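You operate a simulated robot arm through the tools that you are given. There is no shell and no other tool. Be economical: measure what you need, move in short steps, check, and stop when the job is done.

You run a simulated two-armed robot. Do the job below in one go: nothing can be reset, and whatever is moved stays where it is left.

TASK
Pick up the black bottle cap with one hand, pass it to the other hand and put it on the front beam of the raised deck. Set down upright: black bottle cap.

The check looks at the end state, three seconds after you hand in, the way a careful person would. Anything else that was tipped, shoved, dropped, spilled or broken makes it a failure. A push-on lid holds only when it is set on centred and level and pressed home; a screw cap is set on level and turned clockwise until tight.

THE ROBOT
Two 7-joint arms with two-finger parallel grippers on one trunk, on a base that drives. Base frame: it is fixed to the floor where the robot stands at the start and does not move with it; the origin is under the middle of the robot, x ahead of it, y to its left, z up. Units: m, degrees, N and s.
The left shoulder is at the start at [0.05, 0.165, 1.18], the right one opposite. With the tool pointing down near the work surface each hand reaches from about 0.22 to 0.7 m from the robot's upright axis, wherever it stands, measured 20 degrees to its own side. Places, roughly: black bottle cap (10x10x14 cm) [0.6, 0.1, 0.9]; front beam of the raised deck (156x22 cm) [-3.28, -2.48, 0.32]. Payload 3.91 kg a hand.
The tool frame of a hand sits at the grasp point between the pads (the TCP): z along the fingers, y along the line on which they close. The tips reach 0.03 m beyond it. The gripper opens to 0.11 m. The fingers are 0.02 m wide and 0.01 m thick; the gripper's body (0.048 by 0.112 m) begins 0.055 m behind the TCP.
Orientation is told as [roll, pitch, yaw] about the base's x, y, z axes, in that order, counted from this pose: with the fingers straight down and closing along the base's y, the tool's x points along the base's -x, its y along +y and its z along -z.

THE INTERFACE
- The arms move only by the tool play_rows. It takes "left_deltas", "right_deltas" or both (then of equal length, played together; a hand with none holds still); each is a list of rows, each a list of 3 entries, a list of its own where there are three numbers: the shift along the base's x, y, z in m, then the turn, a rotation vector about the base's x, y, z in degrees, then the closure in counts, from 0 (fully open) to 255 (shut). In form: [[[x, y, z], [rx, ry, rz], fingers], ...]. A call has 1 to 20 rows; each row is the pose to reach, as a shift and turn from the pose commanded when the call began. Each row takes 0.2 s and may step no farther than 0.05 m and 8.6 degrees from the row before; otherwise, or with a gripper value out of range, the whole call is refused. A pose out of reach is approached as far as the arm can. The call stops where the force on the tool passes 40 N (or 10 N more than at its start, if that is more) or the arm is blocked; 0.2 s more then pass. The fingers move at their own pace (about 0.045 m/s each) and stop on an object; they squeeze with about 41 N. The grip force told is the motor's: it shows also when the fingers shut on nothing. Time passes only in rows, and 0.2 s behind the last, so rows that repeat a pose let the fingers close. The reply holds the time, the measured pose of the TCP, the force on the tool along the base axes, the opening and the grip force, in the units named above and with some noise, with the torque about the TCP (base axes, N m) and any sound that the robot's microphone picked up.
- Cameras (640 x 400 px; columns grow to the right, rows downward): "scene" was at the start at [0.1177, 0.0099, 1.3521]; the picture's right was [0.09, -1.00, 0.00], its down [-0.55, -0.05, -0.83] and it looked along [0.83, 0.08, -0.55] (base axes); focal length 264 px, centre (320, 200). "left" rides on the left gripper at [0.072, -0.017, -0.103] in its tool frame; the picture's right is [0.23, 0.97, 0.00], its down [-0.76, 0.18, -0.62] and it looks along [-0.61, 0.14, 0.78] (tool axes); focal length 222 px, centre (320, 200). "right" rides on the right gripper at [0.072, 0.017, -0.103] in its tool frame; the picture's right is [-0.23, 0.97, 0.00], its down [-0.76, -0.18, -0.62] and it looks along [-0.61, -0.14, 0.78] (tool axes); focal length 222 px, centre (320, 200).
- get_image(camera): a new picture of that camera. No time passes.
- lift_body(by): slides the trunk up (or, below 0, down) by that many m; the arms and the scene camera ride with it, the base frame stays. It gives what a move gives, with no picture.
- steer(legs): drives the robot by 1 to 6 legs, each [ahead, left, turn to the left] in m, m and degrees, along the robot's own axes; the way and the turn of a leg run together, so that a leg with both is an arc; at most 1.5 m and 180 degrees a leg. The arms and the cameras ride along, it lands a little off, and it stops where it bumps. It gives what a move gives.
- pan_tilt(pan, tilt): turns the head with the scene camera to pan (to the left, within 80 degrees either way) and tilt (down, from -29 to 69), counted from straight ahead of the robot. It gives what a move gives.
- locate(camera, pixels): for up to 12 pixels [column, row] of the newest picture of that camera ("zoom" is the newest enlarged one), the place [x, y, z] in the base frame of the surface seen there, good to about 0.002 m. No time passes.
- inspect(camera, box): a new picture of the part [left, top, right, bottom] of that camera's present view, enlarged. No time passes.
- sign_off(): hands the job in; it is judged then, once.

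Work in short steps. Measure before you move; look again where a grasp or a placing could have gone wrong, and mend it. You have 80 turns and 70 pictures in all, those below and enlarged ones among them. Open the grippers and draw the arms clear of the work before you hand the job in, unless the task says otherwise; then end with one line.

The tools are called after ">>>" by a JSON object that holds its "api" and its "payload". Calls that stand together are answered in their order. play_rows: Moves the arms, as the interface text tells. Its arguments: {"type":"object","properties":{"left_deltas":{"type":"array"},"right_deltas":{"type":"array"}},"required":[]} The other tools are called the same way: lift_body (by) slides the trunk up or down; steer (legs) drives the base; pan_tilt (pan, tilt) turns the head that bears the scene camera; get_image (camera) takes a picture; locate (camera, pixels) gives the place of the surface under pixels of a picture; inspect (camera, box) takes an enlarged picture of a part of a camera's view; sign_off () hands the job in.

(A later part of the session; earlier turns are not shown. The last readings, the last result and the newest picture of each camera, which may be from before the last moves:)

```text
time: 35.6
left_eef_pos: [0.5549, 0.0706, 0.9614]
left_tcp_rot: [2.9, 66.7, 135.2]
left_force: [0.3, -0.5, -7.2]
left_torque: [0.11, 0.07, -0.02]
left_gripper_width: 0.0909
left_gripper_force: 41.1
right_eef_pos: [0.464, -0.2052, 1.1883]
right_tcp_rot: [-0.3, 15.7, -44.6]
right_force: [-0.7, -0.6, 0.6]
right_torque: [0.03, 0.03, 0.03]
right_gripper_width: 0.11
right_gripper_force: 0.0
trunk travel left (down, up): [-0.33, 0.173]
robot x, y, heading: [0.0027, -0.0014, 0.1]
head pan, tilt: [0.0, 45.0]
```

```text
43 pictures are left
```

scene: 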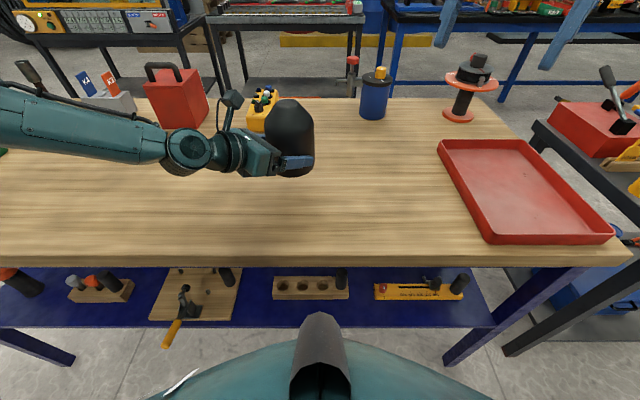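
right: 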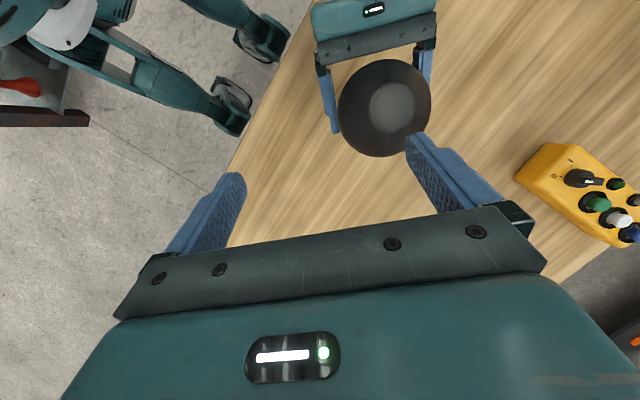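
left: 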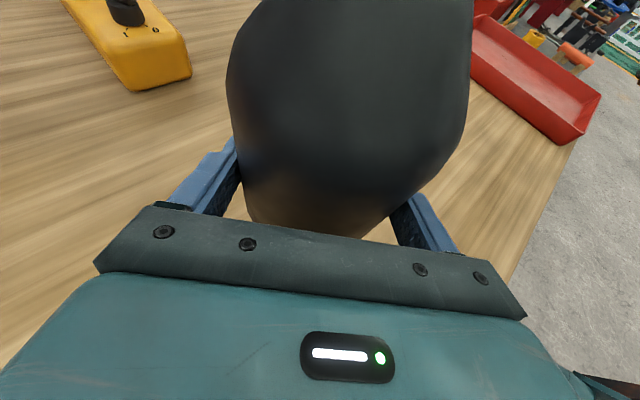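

Reached. Next I measure the cap here (cols 264-314, rows 98-177).

>>> {"api": "locate", "payload": {"camera": "scene", "pixels": [[268, 135], [276, 137], [285, 138], [295, 138], [305, 136], [311, 134], [276, 118], [290, 120], [304, 118], [290, 104], [287, 172], [300, 172]]}}

>>> {"api": "inspect", "payload": {"camera": "scene", "box": [190, 80, 350, 190]}}

```text
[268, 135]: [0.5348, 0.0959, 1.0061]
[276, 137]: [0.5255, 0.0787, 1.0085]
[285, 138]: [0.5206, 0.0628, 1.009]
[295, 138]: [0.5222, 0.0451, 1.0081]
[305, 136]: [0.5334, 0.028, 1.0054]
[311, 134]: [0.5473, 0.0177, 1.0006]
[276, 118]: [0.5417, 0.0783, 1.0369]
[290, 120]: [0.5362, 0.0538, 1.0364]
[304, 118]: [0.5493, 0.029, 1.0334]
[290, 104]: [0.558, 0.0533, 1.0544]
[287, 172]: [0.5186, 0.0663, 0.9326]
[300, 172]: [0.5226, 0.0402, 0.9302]
```

```text
3.64 times, centred on (270, 135) of scene
```

zoom: 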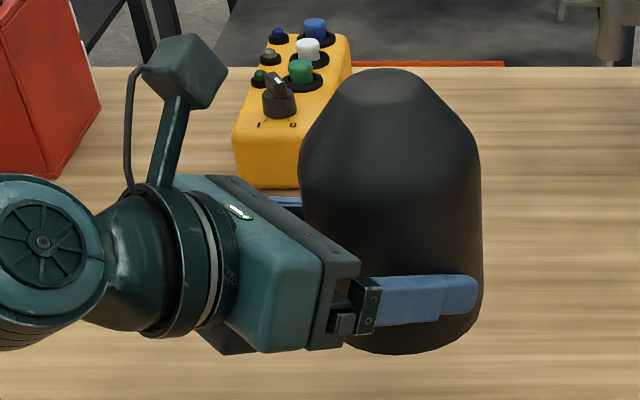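

The cap axis at z 1.005 is about (0.570, 0.062), radius 0.0497, with its top leaning roughly 4 degrees away from the left hand. I level it with a small left turn and bring the right hand to a pre-grasp 0.10 m above along its tool axis.

>>> {"api": "play_rows", "payload": {"left_deltas": [[[0, 0, 0], [-1.4, -1.4, 0], 255], [[0, 0, 0], [-2.8, -2.8, 0], 255], [[0, 0, 0], [-2.8, -2.8, 0], 255], [[0, 0, 0], [-2.8, -2.8, 0], 255], [[0, 0, 0], [-2.8, -2.8, 0], 255], [[0, 0, 0], [-2.8, -2.8, 0], 255], [[0, 0, 0], [-2.8, -2.8, 0], 255], [[0, 0, 0], [-2.8, -2.8, 0], 255]], "right_deltas": [[[0.015, 0.02, -0.03], [0, 0, 0], 0], [[0.03, 0.05, -0.06], [0, 0, 0], 0], [[0.05, 0.09, -0.07], [0, 0, 0], 0], [[0.07, 0.13, -0.072], [0, 0, 0], 0], [[0.09, 0.17, -0.072], [0, 0, 0], 0], [[0.11, 0.21, -0.073], [0, 0, 0], 0], [[0.122, 0.25, -0.074], [0, 0, 0], 0], [[0.122, 0.25, -0.074], [0, 0, 0], 0]]}}

>>> {"api": "get_image", "payload": {"camera": "scene"}}

>>> {"api": "get_image", "payload": {"camera": "right"}}

```text
time: 37.4
left_eef_pos: [0.5551, 0.0696, 0.962]
left_tcp_rot: [2.9, 70.5, 135.1]
left_force: [0.3, -0.9, -7.5]
left_torque: [0.1, 0.11, 0.01]
left_gripper_width: 0.0909
left_gripper_force: 40.8
right_eef_pos: [0.5515, 0.0265, 1.1116]
right_tcp_rot: [-0.3, 15.8, -44.6]
right_force: [0.7, -1.6, 0.1]
right_torque: [0.04, -0.04, -0.01]
right_gripper_width: 0.1101
right_gripper_force: 0.0
right hand out of reach, approached as far as the arm can: row 6, 7, 8
trunk travel left (down, up): [-0.33, 0.173]
robot x, y, heading: [-0.0016, -0.0006, 0.3]
head pan, tilt: [0.0, 45.0]
```

```text
41 pictures are left
```

scene: 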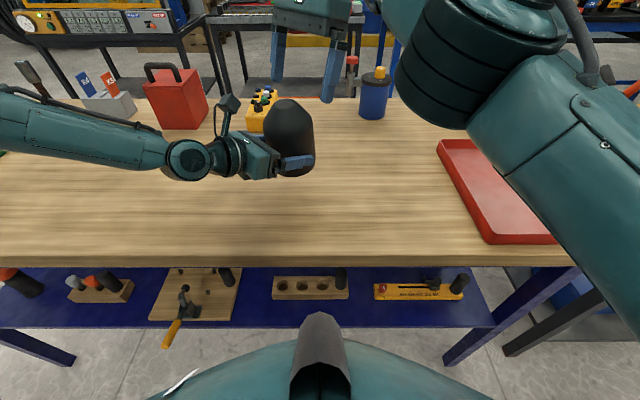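

```text
40 pictures are left
```

right: 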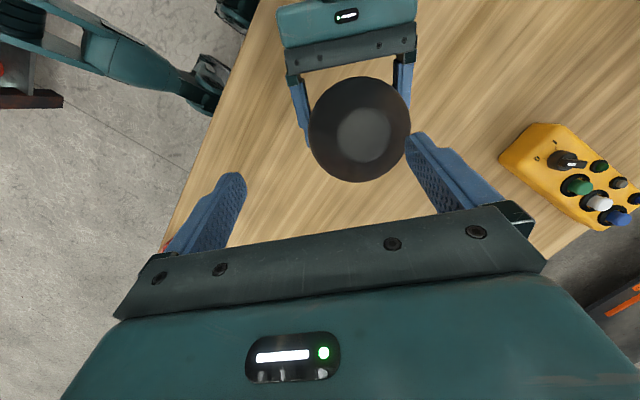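

The right hand is still about 4 cm short. I back it off a little and see how far the left hand can bring the cap in toward (-x,-y).

>>> {"api": "play_rows", "payload": {"left_deltas": [[[-0.008, -0.008, 0], [0, 0, 0], 255], [[-0.015, -0.015, 0], [0, 0, 0], 255], [[-0.022, -0.022, 0], [0, 0, 0], 255], [[-0.03, -0.03, 0], [0, 0, 0], 255]], "right_deltas": [[[-0.02, -0.03, 0.02], [0, 0, 0], 0], [[-0.03, -0.06, 0.04], [0, 0, 0], 0], [[-0.03, -0.08, 0.05], [0, 0, 0], 0], [[-0.03, -0.1, 0.05], [0, 0, 0], 0]]}}

```text
time: 38.4
left_eef_pos: [0.5249, 0.0401, 0.9619]
left_tcp_rot: [2.9, 70.7, 135.3]
left_force: [-0.6, 0.0, -7.2]
left_torque: [0.06, 0.06, 0.0]
left_gripper_width: 0.0908
left_gripper_force: 41.2
right_eef_pos: [0.5191, -0.0714, 1.1612]
right_tcp_rot: [-0.4, 15.8, -44.6]
right_force: [-0.8, -0.1, 1.2]
right_torque: [-0.04, -0.01, 0.01]
right_gripper_width: 0.1098
right_gripper_force: 0.0
right hand out of reach, approached as far as the arm can: row 1
trunk travel left (down, up): [-0.33, 0.173]
robot x, y, heading: [0.0003, -0.0032, -0.0]
head pan, tilt: [0.0, 45.0]
```

The left hand reached (0.525, 0.040), putting the cap axis near (0.538, 0.034). I bring the right hand to its pre-grasp above it.

>>> {"api": "play_rows", "payload": {"right_deltas": [[[0.01, 0.03, -0.02], [0, 0, 0], 0], [[0.025, 0.06, -0.04], [0, 0, 0], 0], [[0.0355, 0.0886, -0.055], [0, 0, 0], 0], [[0.0355, 0.0886, -0.055], [0, 0, 0], 0]]}}

>>> {"api": "get_image", "payload": {"camera": "right"}}

>>> {"api": "get_image", "payload": {"camera": "scene"}}

>>> {"api": "locate", "payload": {"camera": "scene", "pixels": [[284, 142], [292, 143], [300, 144], [308, 143], [316, 142], [324, 140], [280, 137], [328, 137]]}}

```text
time: 39.4
left_eef_pos: [0.5256, 0.0396, 0.9614]
left_tcp_rot: [3.1, 70.6, 135.3]
left_force: [0.1, -0.6, -7.5]
left_torque: [0.11, 0.06, -0.02]
left_gripper_width: 0.0907
left_gripper_force: 40.7
right_eef_pos: [0.5556, 0.0187, 1.1064]
right_tcp_rot: [-0.4, 15.7, -44.5]
right_force: [-0.3, -0.4, 0.9]
right_torque: [0.04, 0.01, 0.0]
right_gripper_width: 0.11
right_gripper_force: 0.0
trunk travel left (down, up): [-0.33, 0.173]
robot x, y, heading: [0.0002, -0.0027, -0.2]
head pan, tilt: [0.0, 45.0]
```

```text
39 pictures are left
```

right: 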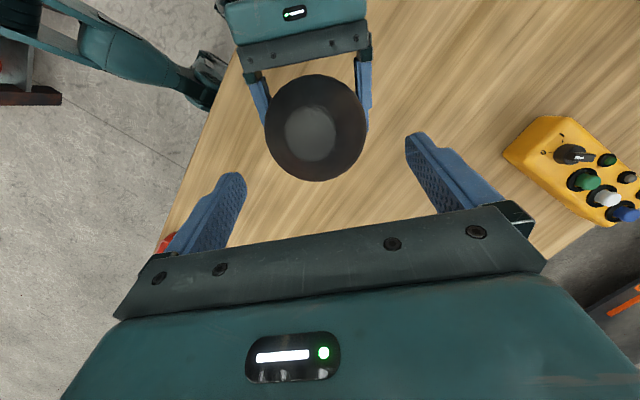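

```text
38 pictures are left
```

scene: 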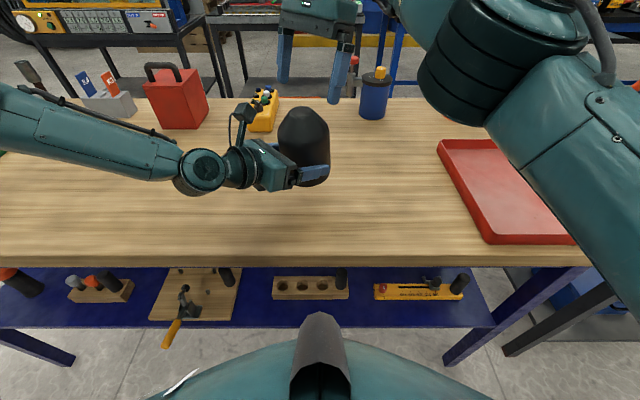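

```text
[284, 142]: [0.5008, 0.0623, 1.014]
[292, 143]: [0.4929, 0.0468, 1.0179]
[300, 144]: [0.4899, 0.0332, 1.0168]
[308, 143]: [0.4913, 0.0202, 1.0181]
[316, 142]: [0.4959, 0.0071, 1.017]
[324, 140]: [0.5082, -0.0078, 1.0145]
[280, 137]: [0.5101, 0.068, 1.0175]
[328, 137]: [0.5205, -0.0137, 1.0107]
```

The scene fit gives the cap axis (0.540, 0.030), radius 0.0495. I cross-check with the right camera: the cap's top and edges, and the finger tips.

>>> {"api": "locate", "payload": {"camera": "right", "pixels": [[312, 132], [285, 132], [337, 132], [312, 107], [312, 155], [312, 172], [280, 155], [345, 155], [240, 180], [410, 138], [270, 135], [360, 125]]}}

```text
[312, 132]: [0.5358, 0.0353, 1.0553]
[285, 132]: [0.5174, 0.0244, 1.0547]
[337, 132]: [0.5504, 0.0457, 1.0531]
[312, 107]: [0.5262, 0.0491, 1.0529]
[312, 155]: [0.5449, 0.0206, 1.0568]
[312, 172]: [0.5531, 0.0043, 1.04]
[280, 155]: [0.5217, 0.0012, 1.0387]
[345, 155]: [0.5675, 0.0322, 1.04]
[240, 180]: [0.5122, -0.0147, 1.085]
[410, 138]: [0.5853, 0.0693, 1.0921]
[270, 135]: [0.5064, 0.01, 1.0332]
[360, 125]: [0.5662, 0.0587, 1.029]
```

The top flat is centred at about (0.535, 0.034) and suggests my levelling turn overshot (top now leaning toward the left hand), so I undo it. Then I shift the right hand slightly and go halfway down, and check.

>>> {"api": "play_rows", "payload": {"left_deltas": [[[0, 0, 0], [2.8, 2.8, 0], 255], [[0, 0, 0], [2.8, 2.8, 0], 255], [[0, 0, 0], [2.8, 2.8, 0], 255], [[0, 0, 0], [2.8, 2.8, 0], 255], [[0, 0, 0], [2.8, 2.8, 0], 255]], "right_deltas": [[[-0.0017, -0.0017, 0], [0, 0, 0], 0], [[-0.0037, 0.0003, -0.012], [0, 0, 0], 0], [[-0.0057, 0.0023, -0.024], [0, 0, 0], 0], [[-0.0077, 0.0043, -0.036], [0, 0, 0], 0], [[-0.0077, 0.0043, -0.036], [0, 0, 0], 0]]}}

>>> {"api": "get_image", "payload": {"camera": "right"}}

>>> {"api": "inspect", "payload": {"camera": "scene", "box": [210, 20, 410, 200]}}

```text
time: 40.6
left_eef_pos: [0.5248, 0.0398, 0.9616]
left_tcp_rot: [3.0, 66.5, 135.3]
left_force: [0.8, -0.5, -6.8]
left_torque: [0.08, 0.07, 0.01]
left_gripper_width: 0.091
left_gripper_force: 40.9
right_eef_pos: [0.5492, 0.0221, 1.0704]
right_tcp_rot: [-0.4, 15.7, -44.5]
right_force: [-0.2, -0.2, -0.4]
right_torque: [0.01, -0.03, 0.02]
right_gripper_width: 0.1101
right_gripper_force: 0.0
trunk travel left (down, up): [-0.33, 0.173]
robot x, y, heading: [-0.0022, 0.0034, 0.0]
head pan, tilt: [0.0, 45.0]
```

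```text
37 pictures are left
```

right: 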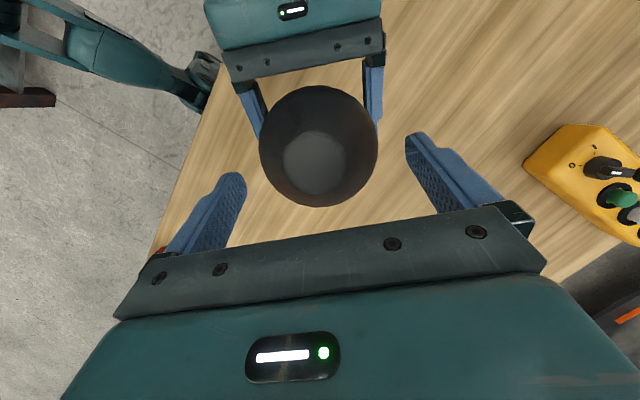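

```text
2.22 times, centred on (310, 110) of scene
```

zoom: 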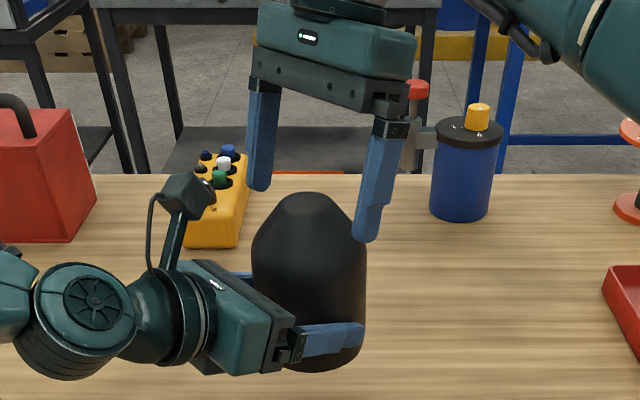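

The fingers look centred on the cap and the left camera is clear. I go down the remaining 0.055 m in small rows.

>>> {"api": "play_rows", "payload": {"right_deltas": [[[-0.0018, 0.0017, -0.012], [0, 0, 0], 0], [[-0.0036, 0.0034, -0.024], [0, 0, 0], 0], [[-0.0054, 0.0051, -0.036], [0, 0, 0], 0], [[-0.0072, 0.0068, -0.047], [0, 0, 0], 0], [[-0.0082, 0.0079, -0.0545], [0, 0, 0], 0], [[-0.0082, 0.0079, -0.0545], [0, 0, 0], 0]]}}

>>> {"api": "get_image", "payload": {"camera": "right"}}

>>> {"api": "inspect", "payload": {"camera": "scene", "box": [210, 20, 410, 200]}}

```text
time: 42.0
left_eef_pos: [0.5247, 0.0408, 0.962]
left_tcp_rot: [3.0, 66.7, 135.3]
left_force: [-1.1, -0.6, -6.9]
left_torque: [0.11, 0.07, 0.0]
left_gripper_width: 0.091
left_gripper_force: 41.0
right_eef_pos: [0.5394, 0.0293, 1.0143]
right_tcp_rot: [-0.4, 15.7, -44.8]
right_force: [-0.7, -0.2, -0.3]
right_torque: [-0.01, 0.01, -0.02]
right_gripper_width: 0.11
right_gripper_force: 0.0
trunk travel left (down, up): [-0.33, 0.173]
robot x, y, heading: [0.0015, 0.0022, 0.3]
head pan, tilt: [0.0, 45.0]
```

```text
35 pictures are left
```

right: 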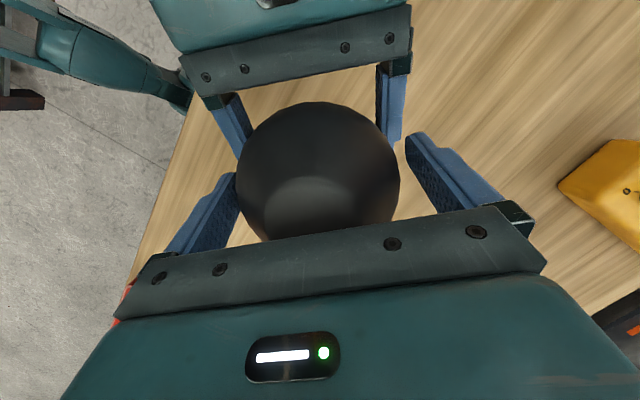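

```text
2.22 times, centred on (310, 110) of scene
```

zoom: 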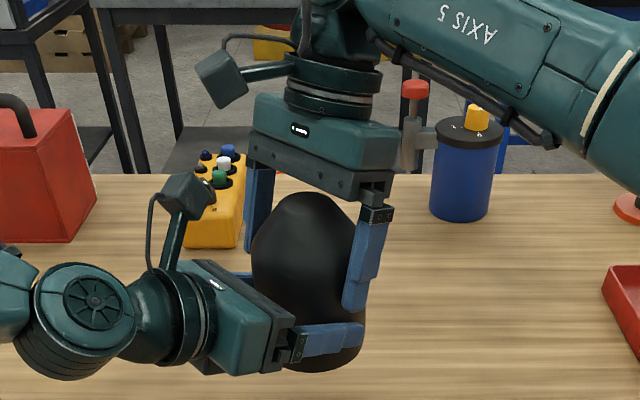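

The right fingers straddle the upper cap with no contact and the cameras are well apart. I close the right hand while the left still holds.

>>> {"api": "play_rows", "payload": {"right_deltas": [[[0, 0, 0], [0, 0, 0], 40], [[0, 0, 0], [0, 0, 0], 90], [[0, 0, 0], [0, 0, 0], 255], [[0, 0, 0], [0, 0, 0], 255], [[0, 0, 0], [0, 0, 0], 255]]}}

```text
time: 43.2
left_eef_pos: [0.5262, 0.0401, 0.9597]
left_tcp_rot: [2.9, 66.7, 135.4]
left_force: [8.7, 8.0, -8.2]
left_torque: [0.3, 0.23, 0.58]
left_gripper_width: 0.0907
left_gripper_force: 41.5
right_eef_pos: [0.5382, 0.0309, 1.0152]
right_tcp_rot: [-0.7, 15.7, -44.6]
right_force: [-10.4, -8.1, 0.7]
right_torque: [-0.7, 0.36, -0.35]
right_gripper_width: 0.0912
right_gripper_force: 40.8
trunk travel left (down, up): [-0.33, 0.173]
robot x, y, heading: [-0.0041, -0.0014, 0.1]
head pan, tilt: [0.0, 45.0]
```

Both hands hold it at 0.091 m. I open the left hand, wait, then back it off 0.03 m horizontally.

>>> {"api": "play_rows", "payload": {"left_deltas": [[[0, 0, 0], [0, 0, 0], 0], [[0, 0, 0], [0, 0, 0], 0], [[0, 0, 0], [0, 0, 0], 0], [[-0.007, 0.007, 0], [0, 0, 0], 0], [[-0.014, 0.014, 0], [0, 0, 0], 0], [[-0.021, 0.021, 0], [0, 0, 0], 0]], "right_deltas": [[[0, 0, 0], [0, 0, 0], 255], [[0, 0, 0], [0, 0, 0], 255], [[0, 0, 0], [0, 0, 0], 255], [[0, 0, 0], [0, 0, 0], 255], [[0, 0, 0], [0, 0, 0], 255], [[0, 0, 0], [0, 0, 0], 255]]}}

>>> {"api": "inspect", "payload": {"camera": "scene", "box": [210, 20, 410, 200]}}

```text
time: 44.6
left_eef_pos: [0.5042, 0.0613, 0.9627]
left_tcp_rot: [2.8, 66.7, 135.2]
left_force: [-0.5, -0.1, -0.4]
left_torque: [-0.04, -0.01, 0.02]
left_gripper_width: 0.1099
left_gripper_force: 0.1
right_eef_pos: [0.5387, 0.0289, 1.0153]
right_tcp_rot: [-0.5, 15.7, -44.5]
right_force: [0.3, 0.0, 0.5]
right_torque: [0.05, 0.0, 0.02]
right_gripper_width: 0.0911
right_gripper_force: 40.9
trunk travel left (down, up): [-0.33, 0.173]
robot x, y, heading: [-0.001, 0.0038, -0.2]
head pan, tilt: [0.0, 45.0]
```

```text
2.22 times, centred on (310, 110) of scene
```

zoom: 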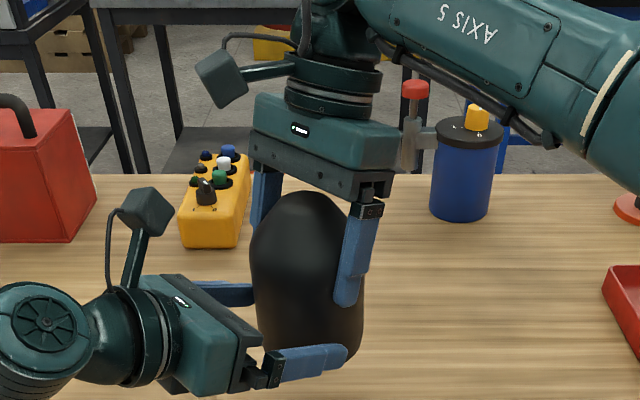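

The right hand holds the cap alone. I lift it out of the left fingers by 0.08 m.

>>> {"api": "play_rows", "payload": {"right_deltas": [[[0, 0, 0.015], [0, 0, 0], 255], [[0, 0, 0.03], [0, 0, 0], 255], [[0, 0, 0.05], [0, 0, 0], 255], [[0, -0.005, 0.07], [0, 0, 0], 255], [[0, -0.02, 0.08], [0, 0, 0], 255], [[-0.01, -0.05, 0.085], [0, 0, 0], 255]]}}

>>> {"api": "get_image", "payload": {"camera": "scene"}}

```text
time: 46.0
left_eef_pos: [0.5043, 0.06, 0.9614]
left_tcp_rot: [2.9, 66.5, 135.1]
left_force: [0.4, -0.5, 0.2]
left_torque: [0.02, 0.01, -0.01]
left_gripper_width: 0.1102
left_gripper_force: 0.0
right_eef_pos: [0.5276, -0.0214, 1.1021]
right_tcp_rot: [-0.5, 15.6, -44.5]
right_force: [0.0, 0.3, -7.2]
right_torque: [0.02, 0.0, -0.01]
right_gripper_width: 0.0911
right_gripper_force: 41.3
trunk travel left (down, up): [-0.33, 0.173]
robot x, y, heading: [-0.0022, 0.0031, 0.1]
head pan, tilt: [0.0, 45.0]
```

```text
32 pictures are left
```

scene: 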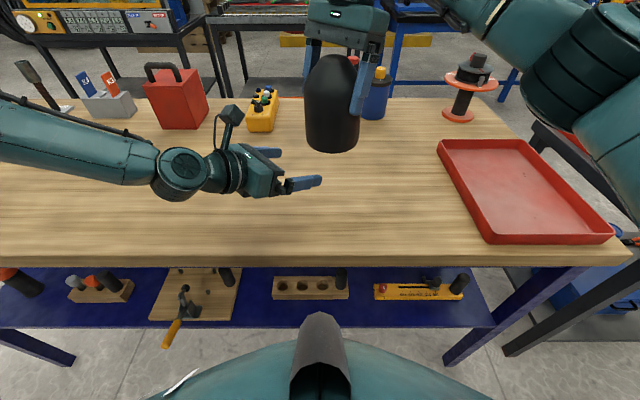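

The handover worked; the right hand carries 7 N. I draw both hands in and up: left to about (0.45, 0.27, 1.08), right to about (0.42, -0.18, 1.12).

>>> {"api": "play_rows", "payload": {"left_deltas": [[[0, 0.02, 0.03], [0, 0, 0], 0], [[-0.01, 0.05, 0.06], [0, 0, 0], 0], [[-0.02, 0.09, 0.09], [0, 0, 0], 0], [[-0.03, 0.13, 0.11], [0, 0, 0], 0], [[-0.04, 0.17, 0.12], [0, 0, 0], 0], [[-0.05, 0.21, 0.12], [0, 0, 0], 0]], "right_deltas": [[[-0.01, -0.03, 0], [0, 0, 0], 255], [[-0.03, -0.06, 0.01], [0, 0, 0], 255], [[-0.05, -0.09, 0.02], [0, 0, 0], 255], [[-0.07, -0.12, 0.02], [0, 0, 0], 255], [[-0.09, -0.14, 0.02], [0, 0, 0], 255], [[-0.1, -0.16, 0.02], [0, 0, 0], 255]]}}

>>> {"api": "pan_tilt", "payload": {"pan": -80, "tilt": 25}}

>>> {"api": "get_image", "payload": {"camera": "scene"}}

```text
refused: row 3 steps farther than a row can; nothing moved
```

```text
time: 47.5
left_eef_pos: [0.5031, 0.0611, 0.961]
left_tcp_rot: [2.8, 66.6, 135.2]
left_force: [0.3, 0.1, 0.8]
left_torque: [-0.03, 0.0, 0.02]
left_gripper_width: 0.1101
left_gripper_force: 0.0
right_eef_pos: [0.5285, -0.0197, 1.0998]
right_tcp_rot: [-0.4, 15.6, -44.6]
right_force: [0.4, 0.4, -8.0]
right_torque: [0.04, 0.0, -0.01]
right_gripper_width: 0.0911
right_gripper_force: 40.9
trunk travel left (down, up): [-0.33, 0.173]
robot x, y, heading: [-0.0026, -0.0022, -0.1]
head pan, tilt: [-80.0, 25.0]
```

```text
31 pictures are left
```

scene: 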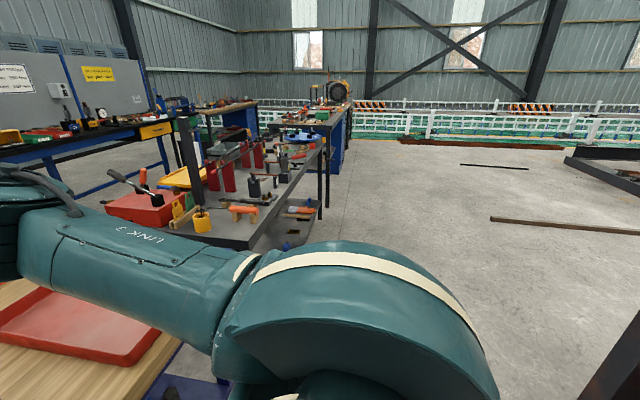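

One row was too long, so I repeat the retraction in smaller steps. The right-rear view shows open floor and, at the far right, dark steel parts I have to look at.

>>> {"api": "play_rows", "payload": {"left_deltas": [[[0, 0.02, 0.03], [0, 0, 0], 0], [[-0.01, 0.045, 0.06], [0, 0, 0], 0], [[-0.02, 0.08, 0.09], [0, 0, 0], 0], [[-0.03, 0.12, 0.11], [0, 0, 0], 0], [[-0.04, 0.16, 0.12], [0, 0, 0], 0], [[-0.05, 0.2, 0.12], [0, 0, 0], 0]], "right_deltas": [[[-0.01, -0.03, 0], [0, 0, 0], 255], [[-0.03, -0.06, 0.01], [0, 0, 0], 255], [[-0.05, -0.09, 0.02], [0, 0, 0], 255], [[-0.07, -0.12, 0.02], [0, 0, 0], 255], [[-0.09, -0.14, 0.02], [0, 0, 0], 255], [[-0.1, -0.16, 0.02], [0, 0, 0], 255]]}}

>>> {"api": "pan_tilt", "payload": {"pan": 80, "tilt": 25}}

>>> {"api": "get_image", "payload": {"camera": "scene"}}

```text
time: 48.9
left_eef_pos: [0.452, 0.2613, 1.0818]
left_tcp_rot: [3.1, 66.6, 135.3]
left_force: [-0.5, 0.5, 0.4]
left_torque: [0.03, 0.01, 0.02]
left_gripper_width: 0.11
left_gripper_force: 0.0
right_eef_pos: [0.4286, -0.1788, 1.1199]
right_tcp_rot: [-0.4, 15.8, -44.5]
right_force: [-0.5, 0.8, -5.7]
right_torque: [0.03, 0.02, 0.01]
right_gripper_width: 0.0909
right_gripper_force: 41.2
trunk travel left (down, up): [-0.33, 0.173]
robot x, y, heading: [-0.0014, -0.0028, 0.3]
head pan, tilt: [-80.0, 25.0]
```

```text
time: 51.4
left_eef_pos: [0.4525, 0.2596, 1.081]
left_tcp_rot: [2.9, 66.5, 135.1]
left_force: [0.2, -0.3, -0.4]
left_torque: [-0.04, -0.02, 0.02]
left_gripper_width: 0.11
left_gripper_force: 0.0
right_eef_pos: [0.4288, -0.1798, 1.1197]
right_tcp_rot: [-0.4, 15.7, -44.6]
right_force: [0.1, 0.4, -6.3]
right_torque: [0.0, 0.0, -0.05]
right_gripper_width: 0.091
right_gripper_force: 40.6
trunk travel left (down, up): [-0.33, 0.173]
robot x, y, heading: [0.0, -0.0005, 0.0]
head pan, tilt: [80.0, 25.0]
```

```text
30 pictures are left
```

scene: 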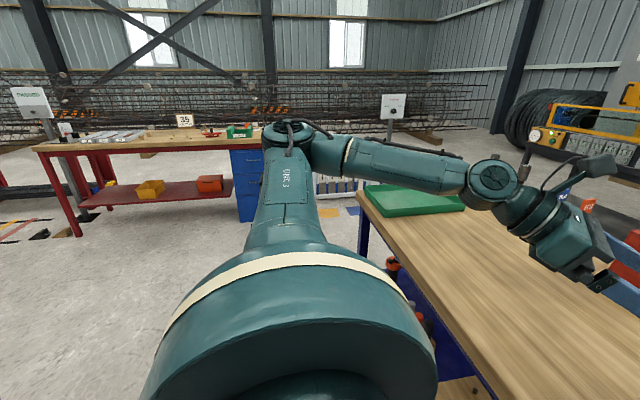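

Left side is clear. I look back to the right, steeper, to judge the dark thing seen at the lower right edge before I back up.

>>> {"api": "pan_tilt", "payload": {"pan": -80, "tilt": 10}}

>>> {"api": "get_image", "payload": {"camera": "scene"}}

>>> {"api": "locate", "payload": {"camera": "scene", "pixels": [[630, 390], [630, 330], [600, 390], [570, 350], [500, 300], [630, 200], [560, 270], [620, 250], [450, 220], [500, 150], [610, 130], [600, 300]]}}

```text
time: 53.8
left_eef_pos: [0.4536, 0.2607, 1.0805]
left_tcp_rot: [2.9, 66.5, 135.1]
left_force: [0.3, -0.8, 0.4]
left_torque: [0.02, 0.01, 0.02]
left_gripper_width: 0.1099
left_gripper_force: 0.2
right_eef_pos: [0.4292, -0.1787, 1.1188]
right_tcp_rot: [-0.4, 15.6, -44.6]
right_force: [1.0, -0.8, -7.1]
right_torque: [0.03, -0.01, 0.01]
right_gripper_width: 0.0909
right_gripper_force: 41.5
trunk travel left (down, up): [-0.33, 0.173]
robot x, y, heading: [0.0002, -0.0024, -0.2]
head pan, tilt: [-80.0, 10.0]
```

```text
29 pictures are left
```

scene: 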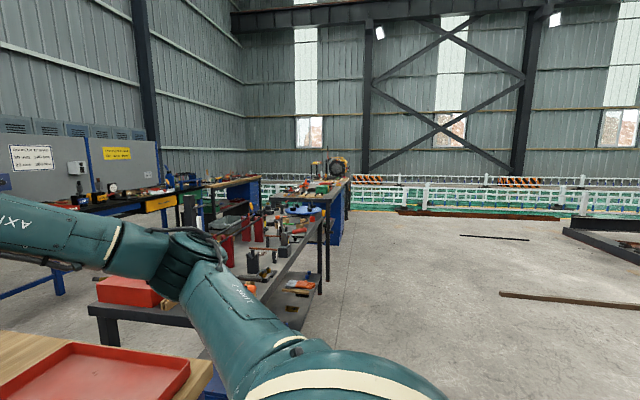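

```text
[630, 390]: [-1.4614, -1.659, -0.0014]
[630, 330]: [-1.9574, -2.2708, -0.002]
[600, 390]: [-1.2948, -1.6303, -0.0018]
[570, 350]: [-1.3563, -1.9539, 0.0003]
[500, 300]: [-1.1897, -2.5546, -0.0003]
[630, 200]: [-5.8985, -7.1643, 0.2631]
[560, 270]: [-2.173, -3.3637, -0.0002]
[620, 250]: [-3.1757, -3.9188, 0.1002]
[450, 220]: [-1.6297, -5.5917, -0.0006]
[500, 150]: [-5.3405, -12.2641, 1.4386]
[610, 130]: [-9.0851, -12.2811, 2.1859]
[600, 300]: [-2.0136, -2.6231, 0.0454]
```

The floor is clear out to about (-2, -2.3); a low timber lies near (-2.0, -2.6). I look steeper to identify the dark near object.

>>> {"api": "pan_tilt", "payload": {"pan": -80, "tilt": 40}}

>>> {"api": "get_image", "payload": {"camera": "scene"}}

>>> {"api": "locate", "payload": {"camera": "scene", "pixels": [[630, 300], [600, 330], [560, 380], [630, 380], [560, 250], [500, 250], [620, 200], [150, 330], [80, 330]]}}

```text
time: 54.8
left_eef_pos: [0.4534, 0.2624, 1.0804]
left_tcp_rot: [2.9, 66.6, 135.2]
left_force: [0.1, -0.3, 0.0]
left_torque: [0.0, 0.0, -0.01]
left_gripper_width: 0.1099
left_gripper_force: 0.1
right_eef_pos: [0.4293, -0.1799, 1.1187]
right_tcp_rot: [-0.4, 15.6, -44.5]
right_force: [0.2, -0.5, -6.9]
right_torque: [0.02, 0.02, -0.03]
right_gripper_width: 0.0911
right_gripper_force: 40.7
trunk travel left (down, up): [-0.33, 0.173]
robot x, y, heading: [-0.0022, -0.0033, -0.0]
head pan, tilt: [-80.0, 40.0]
```

```text
28 pictures are left
```

scene: 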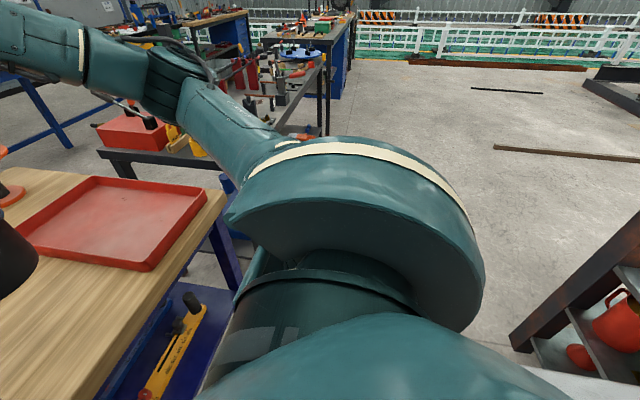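

```text
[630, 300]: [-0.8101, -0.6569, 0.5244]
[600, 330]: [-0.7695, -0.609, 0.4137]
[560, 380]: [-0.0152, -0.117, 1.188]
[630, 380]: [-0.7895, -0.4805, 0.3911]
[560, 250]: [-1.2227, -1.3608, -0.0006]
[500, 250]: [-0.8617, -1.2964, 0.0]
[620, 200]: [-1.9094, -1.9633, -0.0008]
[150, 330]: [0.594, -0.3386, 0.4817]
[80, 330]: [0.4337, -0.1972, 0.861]
```

A shelf stands behind, its edge at x about -0.77 for y above -0.66. I will leave to the right between table and shelf, so I measure the right bench, the elbow and the table corner.

>>> {"api": "locate", "payload": {"camera": "scene", "pixels": [[165, 80], [190, 70], [110, 165], [215, 180], [130, 140], [185, 150], [325, 120], [300, 100], [225, 190], [210, 240], [250, 110], [180, 210]]}}

```text
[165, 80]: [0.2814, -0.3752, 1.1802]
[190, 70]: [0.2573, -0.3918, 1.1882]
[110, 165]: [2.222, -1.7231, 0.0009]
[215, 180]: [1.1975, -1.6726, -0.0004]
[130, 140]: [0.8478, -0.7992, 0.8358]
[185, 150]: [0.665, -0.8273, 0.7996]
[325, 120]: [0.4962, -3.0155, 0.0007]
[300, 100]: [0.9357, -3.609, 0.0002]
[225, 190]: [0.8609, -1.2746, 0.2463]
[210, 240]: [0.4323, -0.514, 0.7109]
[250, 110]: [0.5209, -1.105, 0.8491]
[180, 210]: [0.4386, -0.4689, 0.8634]
```

The lane to the right is clear once I am back a little (table end y -0.5, bench edge x 0.5). I back 0.2 m, strafe right 1.4 m, then turn right 90 degrees and look.

>>> {"api": "steer", "payload": {"legs": [[-0.2, 0, 0], [0, -1.4, 0], [0, 0, -110]]}}

>>> {"api": "pan_tilt", "payload": {"pan": -40, "tilt": 15}}

>>> {"api": "get_image", "payload": {"camera": "scene"}}

```text
time: 73.0
left_eef_pos: [-0.1037, -1.9048, 1.0818]
left_tcp_rot: [2.9, 66.6, 25.8]
left_force: [0.1, 0.3, -0.9]
left_torque: [0.04, -0.03, 0.0]
left_gripper_width: 0.1099
left_gripper_force: 0.0
right_eef_pos: [-0.5128, -1.7359, 1.1192]
right_tcp_rot: [-0.4, 15.7, -153.9]
right_force: [-0.4, 0.4, -6.2]
right_torque: [0.0, -0.02, -0.03]
right_gripper_width: 0.0909
right_gripper_force: 41.0
trunk travel left (down, up): [-0.33, 0.173]
robot x, y, heading: [-0.203, -1.3935, -109.5]
head pan, tilt: [-80.0, 40.0]
```

```text
time: 74.0
left_eef_pos: [-0.1041, -1.9056, 1.082]
left_tcp_rot: [2.9, 66.5, 25.9]
left_force: [0.0, 0.5, 0.3]
left_torque: [-0.01, 0.02, 0.03]
left_gripper_width: 0.11
left_gripper_force: 0.0
right_eef_pos: [-0.513, -1.7376, 1.1192]
right_tcp_rot: [-0.4, 15.7, -154.0]
right_force: [0.4, 0.4, -7.6]
right_torque: [-0.02, 0.02, 0.0]
right_gripper_width: 0.0907
right_gripper_force: 40.6
trunk travel left (down, up): [-0.33, 0.173]
robot x, y, heading: [-0.2011, -1.3909, -108.9]
head pan, tilt: [-40.0, 15.0]
```

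```text
27 pictures are left
```

scene: 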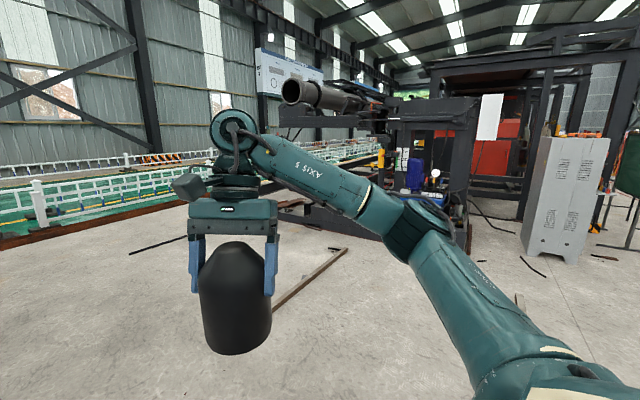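

The machine on a dark raised frame lies ahead-right, partly hidden by the arm. I turn another 51 degrees to face the target spot and look straight ahead.

>>> {"api": "steer", "payload": {"legs": [[0, 0, -51]]}}

>>> {"api": "pan_tilt", "payload": {"pan": 0, "tilt": 15}}

>>> {"api": "get_image", "payload": {"camera": "scene"}}

>>> {"api": "inspect", "payload": {"camera": "scene", "box": [200, 130, 440, 280]}}

```text
time: 76.7
left_eef_pos: [-0.54, -1.791, 1.0814]
left_tcp_rot: [2.9, 66.7, -25.1]
left_force: [-0.3, 0.0, -0.1]
left_torque: [-0.01, -0.03, 0.0]
left_gripper_width: 0.1103
left_gripper_force: 0.0
right_eef_pos: [-0.6661, -1.3672, 1.1195]
right_tcp_rot: [-0.3, 15.6, 155.2]
right_force: [0.6, 0.4, -6.0]
right_torque: [-0.04, 0.04, 0.01]
right_gripper_width: 0.0908
right_gripper_force: 40.8
trunk travel left (down, up): [-0.33, 0.173]
robot x, y, heading: [-0.1991, -1.391, -160.4]
head pan, tilt: [-40.0, 15.0]
```

```text
time: 77.8
left_eef_pos: [-0.5382, -1.7904, 1.0811]
left_tcp_rot: [2.9, 66.6, -25.0]
left_force: [0.2, 0.5, 0.4]
left_torque: [-0.02, 0.0, 0.0]
left_gripper_width: 0.1101
left_gripper_force: 0.1
right_eef_pos: [-0.6661, -1.366, 1.1191]
right_tcp_rot: [-0.5, 15.7, 155.2]
right_force: [0.0, 0.3, -7.0]
right_torque: [-0.01, 0.0, -0.01]
right_gripper_width: 0.0907
right_gripper_force: 40.9
trunk travel left (down, up): [-0.33, 0.173]
robot x, y, heading: [-0.1987, -1.3918, -160.1]
head pan, tilt: [0.0, 15.0]
```

```text
26 pictures are left
```

scene: 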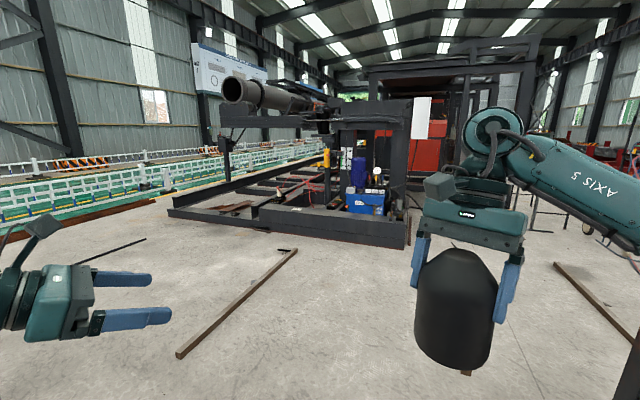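

```text
2.67 times, centred on (320, 205) of scene
```

zoom: 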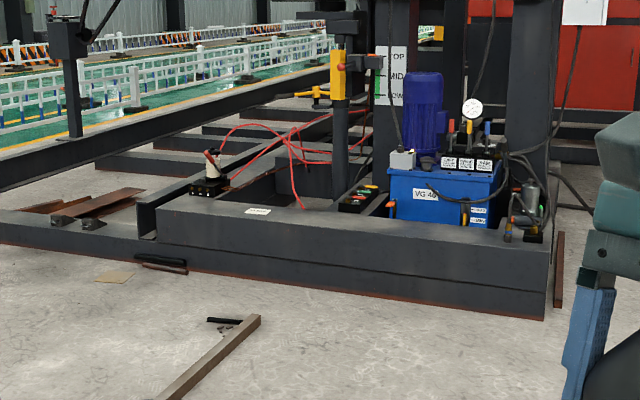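

The front beam is the stacked dark beam from zoom (155,205) to (550,255). I locate its top edges and the items standing on it.

>>> {"api": "locate", "payload": {"camera": "zoom", "pixels": [[165, 212], [300, 228], [420, 240], [535, 255], [180, 200], [300, 215], [400, 228], [500, 245], [380, 222], [258, 210], [540, 300], [300, 265]]}}

>>> {"api": "locate", "payload": {"camera": "scene", "pixels": [[180, 355], [295, 252], [407, 245], [175, 212]]}}

```text
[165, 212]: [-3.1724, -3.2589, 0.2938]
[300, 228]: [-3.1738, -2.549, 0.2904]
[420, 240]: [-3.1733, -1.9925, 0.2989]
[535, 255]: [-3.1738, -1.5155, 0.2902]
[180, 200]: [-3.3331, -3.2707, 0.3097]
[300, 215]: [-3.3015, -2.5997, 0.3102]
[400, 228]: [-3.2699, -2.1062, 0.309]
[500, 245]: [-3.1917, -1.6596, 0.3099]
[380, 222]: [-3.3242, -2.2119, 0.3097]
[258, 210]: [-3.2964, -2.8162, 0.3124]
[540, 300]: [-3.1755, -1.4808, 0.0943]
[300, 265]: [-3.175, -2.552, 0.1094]
```

```text
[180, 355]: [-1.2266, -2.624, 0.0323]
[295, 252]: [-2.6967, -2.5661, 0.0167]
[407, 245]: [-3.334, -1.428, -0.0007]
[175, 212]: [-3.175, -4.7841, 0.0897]
```

The beam top is at z 0.310, x from -3.174 to about -3.39. A timber lies on the floor from (-1.23,-2.62) to (-2.70,-2.57), so I plan to pass it on the far (-y) side; I measure the thin black rod at (78-145, 240-262) there.

>>> {"api": "locate", "payload": {"camera": "scene", "pixels": [[80, 261], [112, 250], [143, 239], [30, 290], [160, 290], [200, 250], [230, 225], [60, 230], [20, 240], [190, 215], [120, 340], [200, 345]]}}

```text
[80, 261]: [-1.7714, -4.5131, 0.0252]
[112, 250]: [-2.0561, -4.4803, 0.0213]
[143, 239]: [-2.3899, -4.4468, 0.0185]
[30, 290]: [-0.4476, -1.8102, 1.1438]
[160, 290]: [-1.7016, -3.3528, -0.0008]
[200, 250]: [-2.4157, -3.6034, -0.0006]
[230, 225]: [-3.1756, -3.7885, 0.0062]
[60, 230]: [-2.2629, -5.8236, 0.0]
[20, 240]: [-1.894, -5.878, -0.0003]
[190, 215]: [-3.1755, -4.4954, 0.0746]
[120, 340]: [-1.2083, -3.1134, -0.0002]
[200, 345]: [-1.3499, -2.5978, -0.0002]
```

The lane at y about -3.1 is clear. I drive around the near end of the timber, turn to face -x and stop at about x = -2.2.

>>> {"api": "steer", "payload": {"legs": [[0, 0, 53.8], [1.0, 0, 0], [0.78, 0, 0], [0, 0, -73.7], [1.4, 0, 0]]}}

>>> {"api": "pan_tilt", "payload": {"pan": -15, "tilt": 30}}

>>> {"api": "get_image", "payload": {"camera": "scene"}}

```text
time: 98.8
left_eef_pos: [-2.604, -3.2098, 1.0807]
left_tcp_rot: [3.0, 66.5, -48.8]
left_force: [-0.3, 0.1, 0.4]
left_torque: [0.0, 0.0, -0.03]
left_gripper_width: 0.1101
left_gripper_force: 0.0
right_eef_pos: [-2.5494, -2.7718, 1.119]
right_tcp_rot: [-0.5, 15.6, 131.4]
right_force: [-0.4, -0.4, -7.2]
right_torque: [-0.02, -0.04, 0.0]
right_gripper_width: 0.0908
right_gripper_force: 41.2
trunk travel left (down, up): [-0.33, 0.173]
robot x, y, heading: [-2.1344, -2.9818, 175.8]
head pan, tilt: [0.0, 15.0]
```

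```text
time: 99.5
left_eef_pos: [-2.6037, -3.2085, 1.0814]
left_tcp_rot: [3.1, 66.6, -48.8]
left_force: [-0.1, -0.3, 0.1]
left_torque: [0.01, 0.0, -0.01]
left_gripper_width: 0.11
left_gripper_force: 0.0
right_eef_pos: [-2.5487, -2.7708, 1.12]
right_tcp_rot: [-0.6, 15.8, 131.3]
right_force: [-0.5, -0.6, -6.8]
right_torque: [-0.02, -0.02, -0.01]
right_gripper_width: 0.0905
right_gripper_force: 40.8
trunk travel left (down, up): [-0.33, 0.173]
robot x, y, heading: [-2.1347, -2.9794, 175.8]
head pan, tilt: [-15.0, 30.0]
```

```text
24 pictures are left
```

scene: 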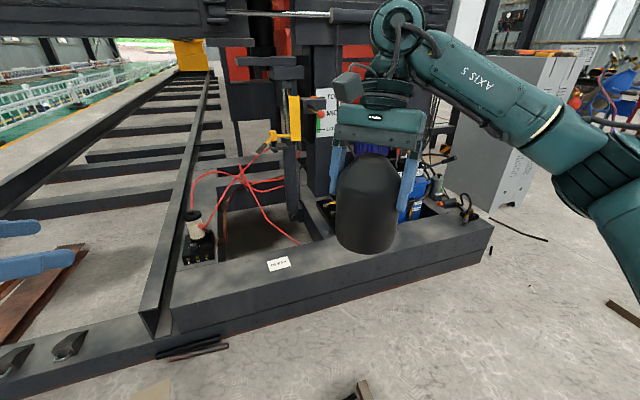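

The beam top is visible left of and around the white label at (278,264). I measure its front and back edges and the free stretch.

>>> {"api": "locate", "payload": {"camera": "scene", "pixels": [[240, 300], [240, 275], [240, 266], [240, 258], [278, 264], [300, 280], [300, 262], [310, 250], [200, 300], [200, 280], [320, 265], [285, 250]]}}

>>> {"api": "inspect", "payload": {"camera": "scene", "box": [140, 190, 420, 365]}}

```text
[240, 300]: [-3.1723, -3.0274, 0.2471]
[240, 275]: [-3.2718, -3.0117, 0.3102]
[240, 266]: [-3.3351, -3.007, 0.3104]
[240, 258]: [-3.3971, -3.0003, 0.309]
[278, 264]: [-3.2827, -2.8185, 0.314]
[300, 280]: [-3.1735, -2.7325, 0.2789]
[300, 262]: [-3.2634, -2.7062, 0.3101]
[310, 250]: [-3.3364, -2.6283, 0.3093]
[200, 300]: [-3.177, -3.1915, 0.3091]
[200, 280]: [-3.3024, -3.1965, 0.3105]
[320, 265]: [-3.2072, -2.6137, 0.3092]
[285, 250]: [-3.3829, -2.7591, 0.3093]
```

```text
2.29 times, centred on (280, 278) of scene
```

zoom: 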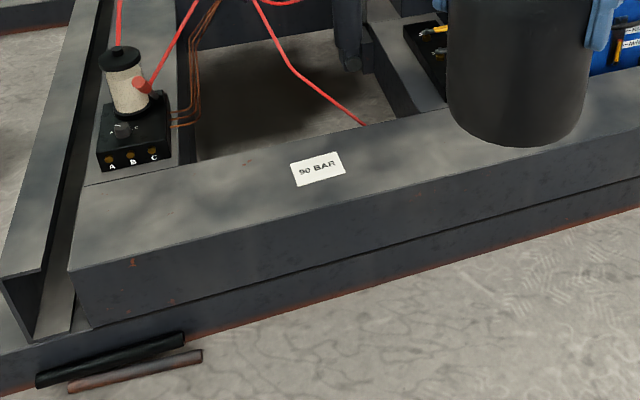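

The card "90 BAR" lies near y -2.82; the top from y about -2.75 to -2.5 is free. I check the posts and boxes behind it, to be sure the hand has room at about (-3.265, -2.63).

>>> {"api": "locate", "payload": {"camera": "scene", "pixels": [[292, 200], [292, 150], [296, 105], [318, 205], [325, 120], [300, 243], [415, 205], [440, 190], [275, 135], [466, 205], [240, 180], [320, 150]]}}

>>> {"api": "steer", "payload": {"legs": [[0, 0.06, 4], [0.25, 0, 0]]}}

```text
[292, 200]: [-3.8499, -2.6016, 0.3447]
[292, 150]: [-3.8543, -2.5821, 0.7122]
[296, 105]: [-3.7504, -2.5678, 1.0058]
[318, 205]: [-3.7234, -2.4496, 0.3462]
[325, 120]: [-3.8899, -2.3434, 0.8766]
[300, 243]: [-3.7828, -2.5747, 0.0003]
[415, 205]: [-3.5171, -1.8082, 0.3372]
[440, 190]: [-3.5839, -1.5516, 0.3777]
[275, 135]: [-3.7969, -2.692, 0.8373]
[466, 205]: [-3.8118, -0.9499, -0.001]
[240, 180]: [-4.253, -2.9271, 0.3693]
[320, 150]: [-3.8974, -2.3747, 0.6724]
```

```text
time: 102.2
left_eef_pos: [-2.8399, -3.3039, 1.08]
left_tcp_rot: [3.0, 66.6, -44.7]
left_force: [0.0, 0.2, 0.0]
left_torque: [-0.01, 0.01, 0.01]
left_gripper_width: 0.11
left_gripper_force: 0.0
right_eef_pos: [-2.8153, -2.862, 1.1183]
right_tcp_rot: [-0.5, 15.8, 135.6]
right_force: [-0.5, -0.1, -6.9]
right_torque: [-0.02, -0.04, 0.01]
right_gripper_width: 0.0905
right_gripper_force: 41.1
trunk travel left (down, up): [-0.33, 0.173]
robot x, y, heading: [-2.3835, -3.0425, -180.0]
head pan, tilt: [-15.0, 30.0]
```

There is 0.4 m of free space behind the beam. I drive 0.37 m ahead and lower the trunk by 0.32 m.

>>> {"api": "steer", "payload": {"legs": [[0.37, 0, 0]]}}

>>> {"api": "lift_body", "payload": {"by": -0.32}}

>>> {"api": "pan_tilt", "payload": {"pan": -20, "tilt": 40}}

>>> {"api": "get_image", "payload": {"camera": "scene"}}

```text
time: 104.5
left_eef_pos: [-3.2101, -3.3052, 1.0813]
left_tcp_rot: [3.0, 66.5, -44.7]
left_force: [-0.6, -0.8, 0.1]
left_torque: [-0.01, -0.02, 0.01]
left_gripper_width: 0.11
left_gripper_force: 0.1
right_eef_pos: [-3.1867, -2.8622, 1.1191]
right_tcp_rot: [-0.5, 15.7, 135.5]
right_force: [-0.4, 0.5, -7.2]
right_torque: [-0.01, 0.0, 0.0]
right_gripper_width: 0.0906
right_gripper_force: 41.0
trunk travel left (down, up): [-0.33, 0.173]
robot x, y, heading: [-2.7569, -3.0381, -179.8]
head pan, tilt: [-15.0, 30.0]
```

```text
time: 107.7
left_eef_pos: [-3.2105, -3.3041, 0.7613]
left_tcp_rot: [3.0, 66.6, -44.7]
left_force: [0.1, -0.5, 0.2]
left_torque: [-0.03, 0.01, -0.02]
left_gripper_width: 0.1099
left_gripper_force: 0.0
right_eef_pos: [-3.1856, -2.8627, 0.7995]
right_tcp_rot: [-0.5, 15.7, 135.4]
right_force: [-0.4, 0.8, -6.3]
right_torque: [-0.01, -0.05, -0.01]
right_gripper_width: 0.0903
right_gripper_force: 40.5
trunk travel left (down, up): [-0.01, 0.493]
robot x, y, heading: [-2.7587, -3.0401, -180.2]
head pan, tilt: [-15.0, 30.0]
```

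```text
time: 108.4
left_eef_pos: [-3.2093, -3.3035, 0.7614]
left_tcp_rot: [3.0, 66.6, -44.7]
left_force: [0.0, 0.1, -0.4]
left_torque: [-0.01, 0.01, 0.0]
left_gripper_width: 0.1101
left_gripper_force: 0.1
right_eef_pos: [-3.1863, -2.8634, 0.7995]
right_tcp_rot: [-0.5, 15.7, 135.6]
right_force: [0.3, 0.4, -5.8]
right_torque: [-0.01, 0.0, 0.0]
right_gripper_width: 0.0905
right_gripper_force: 41.0
trunk travel left (down, up): [-0.01, 0.493]
robot x, y, heading: [-2.7563, -3.0438, -179.8]
head pan, tilt: [-20.0, 40.0]
```

```text
22 pictures are left
```

scene: 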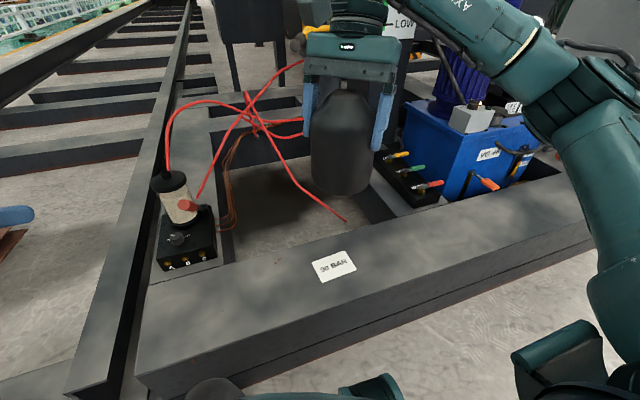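

The view is clear; the card is at (334,265). I move the cap over (-3.265, -2.65) and down to TCP z 0.50, leaving about 9 cm under it.

>>> {"api": "play_rows", "payload": {"right_deltas": [[[-0.015, 0.04, 0], [0, 0, 0], 255], [[-0.03, 0.08, 0], [0, 0, 0], 255], [[-0.045, 0.12, 0], [0, 0, 0], 255], [[-0.06, 0.16, -0.02], [0, 0, 0], 255], [[-0.07, 0.19, -0.05], [0, 0, 0], 255], [[-0.079, 0.213, -0.09], [0, 0, 0], 255], [[-0.079, 0.213, -0.135], [0, 0, 0], 255], [[-0.079, 0.213, -0.18], [0, 0, 0], 255], [[-0.079, 0.213, -0.225], [0, 0, 0], 255], [[-0.079, 0.213, -0.265], [0, 0, 0], 255], [[-0.079, 0.213, -0.3], [0, 0, 0], 255], [[-0.079, 0.213, -0.3], [0, 0, 0], 255]]}}

>>> {"api": "get_image", "payload": {"camera": "scene"}}

```text
time: 111.0
left_eef_pos: [-3.2097, -3.3037, 0.7604]
left_tcp_rot: [3.0, 66.6, -44.7]
left_force: [0.8, 0.6, 0.3]
left_torque: [0.03, 0.02, 0.03]
left_gripper_width: 0.1099
left_gripper_force: 0.1
right_eef_pos: [-3.2653, -2.6522, 0.4978]
right_tcp_rot: [-0.5, 15.7, 135.5]
right_force: [-0.3, -0.1, -6.7]
right_torque: [-0.04, -0.01, 0.03]
right_gripper_width: 0.0906
right_gripper_force: 41.3
trunk travel left (down, up): [-0.01, 0.493]
robot x, y, heading: [-2.7556, -3.0381, -179.9]
head pan, tilt: [-20.0, 40.0]
```

```text
21 pictures are left
```

scene: 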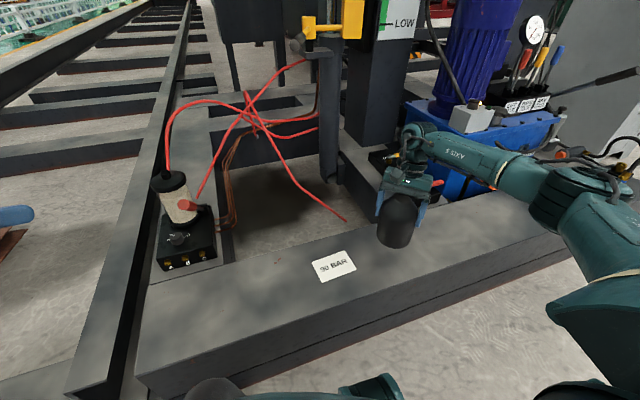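

The cap hangs over the free stretch right of the card. I zoom in to judge its level and the room around it.

>>> {"api": "inspect", "payload": {"camera": "scene", "box": [320, 120, 480, 270]}}

>>> {"api": "locate", "payload": {"camera": "zoom", "pixels": [[310, 440], [340, 340], [300, 340], [380, 340], [310, 480], [370, 480], [340, 500], [340, 510], [340, 540], [400, 560], [250, 460], [330, 400]]}}

```text
2.67 times, centred on (400, 195) of scene
```

zoom: 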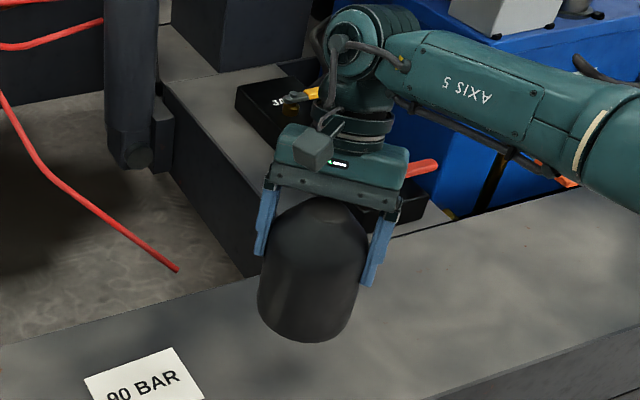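

```text
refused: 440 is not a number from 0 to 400
```

I sample the cap's surface at several heights to compute its lean.

>>> {"api": "locate", "payload": {"camera": "zoom", "pixels": [[275, 245], [295, 248], [315, 250], [335, 250], [355, 248], [268, 300], [285, 308], [305, 312], [325, 312], [342, 308], [305, 335], [285, 328]]}}

```text
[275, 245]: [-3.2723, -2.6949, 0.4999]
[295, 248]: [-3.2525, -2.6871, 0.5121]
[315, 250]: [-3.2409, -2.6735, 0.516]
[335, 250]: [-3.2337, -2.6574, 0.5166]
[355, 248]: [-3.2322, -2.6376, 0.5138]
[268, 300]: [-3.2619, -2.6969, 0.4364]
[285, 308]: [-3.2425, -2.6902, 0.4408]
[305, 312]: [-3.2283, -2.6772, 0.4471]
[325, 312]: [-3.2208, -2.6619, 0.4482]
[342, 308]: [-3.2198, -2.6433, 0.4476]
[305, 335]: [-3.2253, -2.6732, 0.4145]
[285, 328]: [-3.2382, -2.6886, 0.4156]
```

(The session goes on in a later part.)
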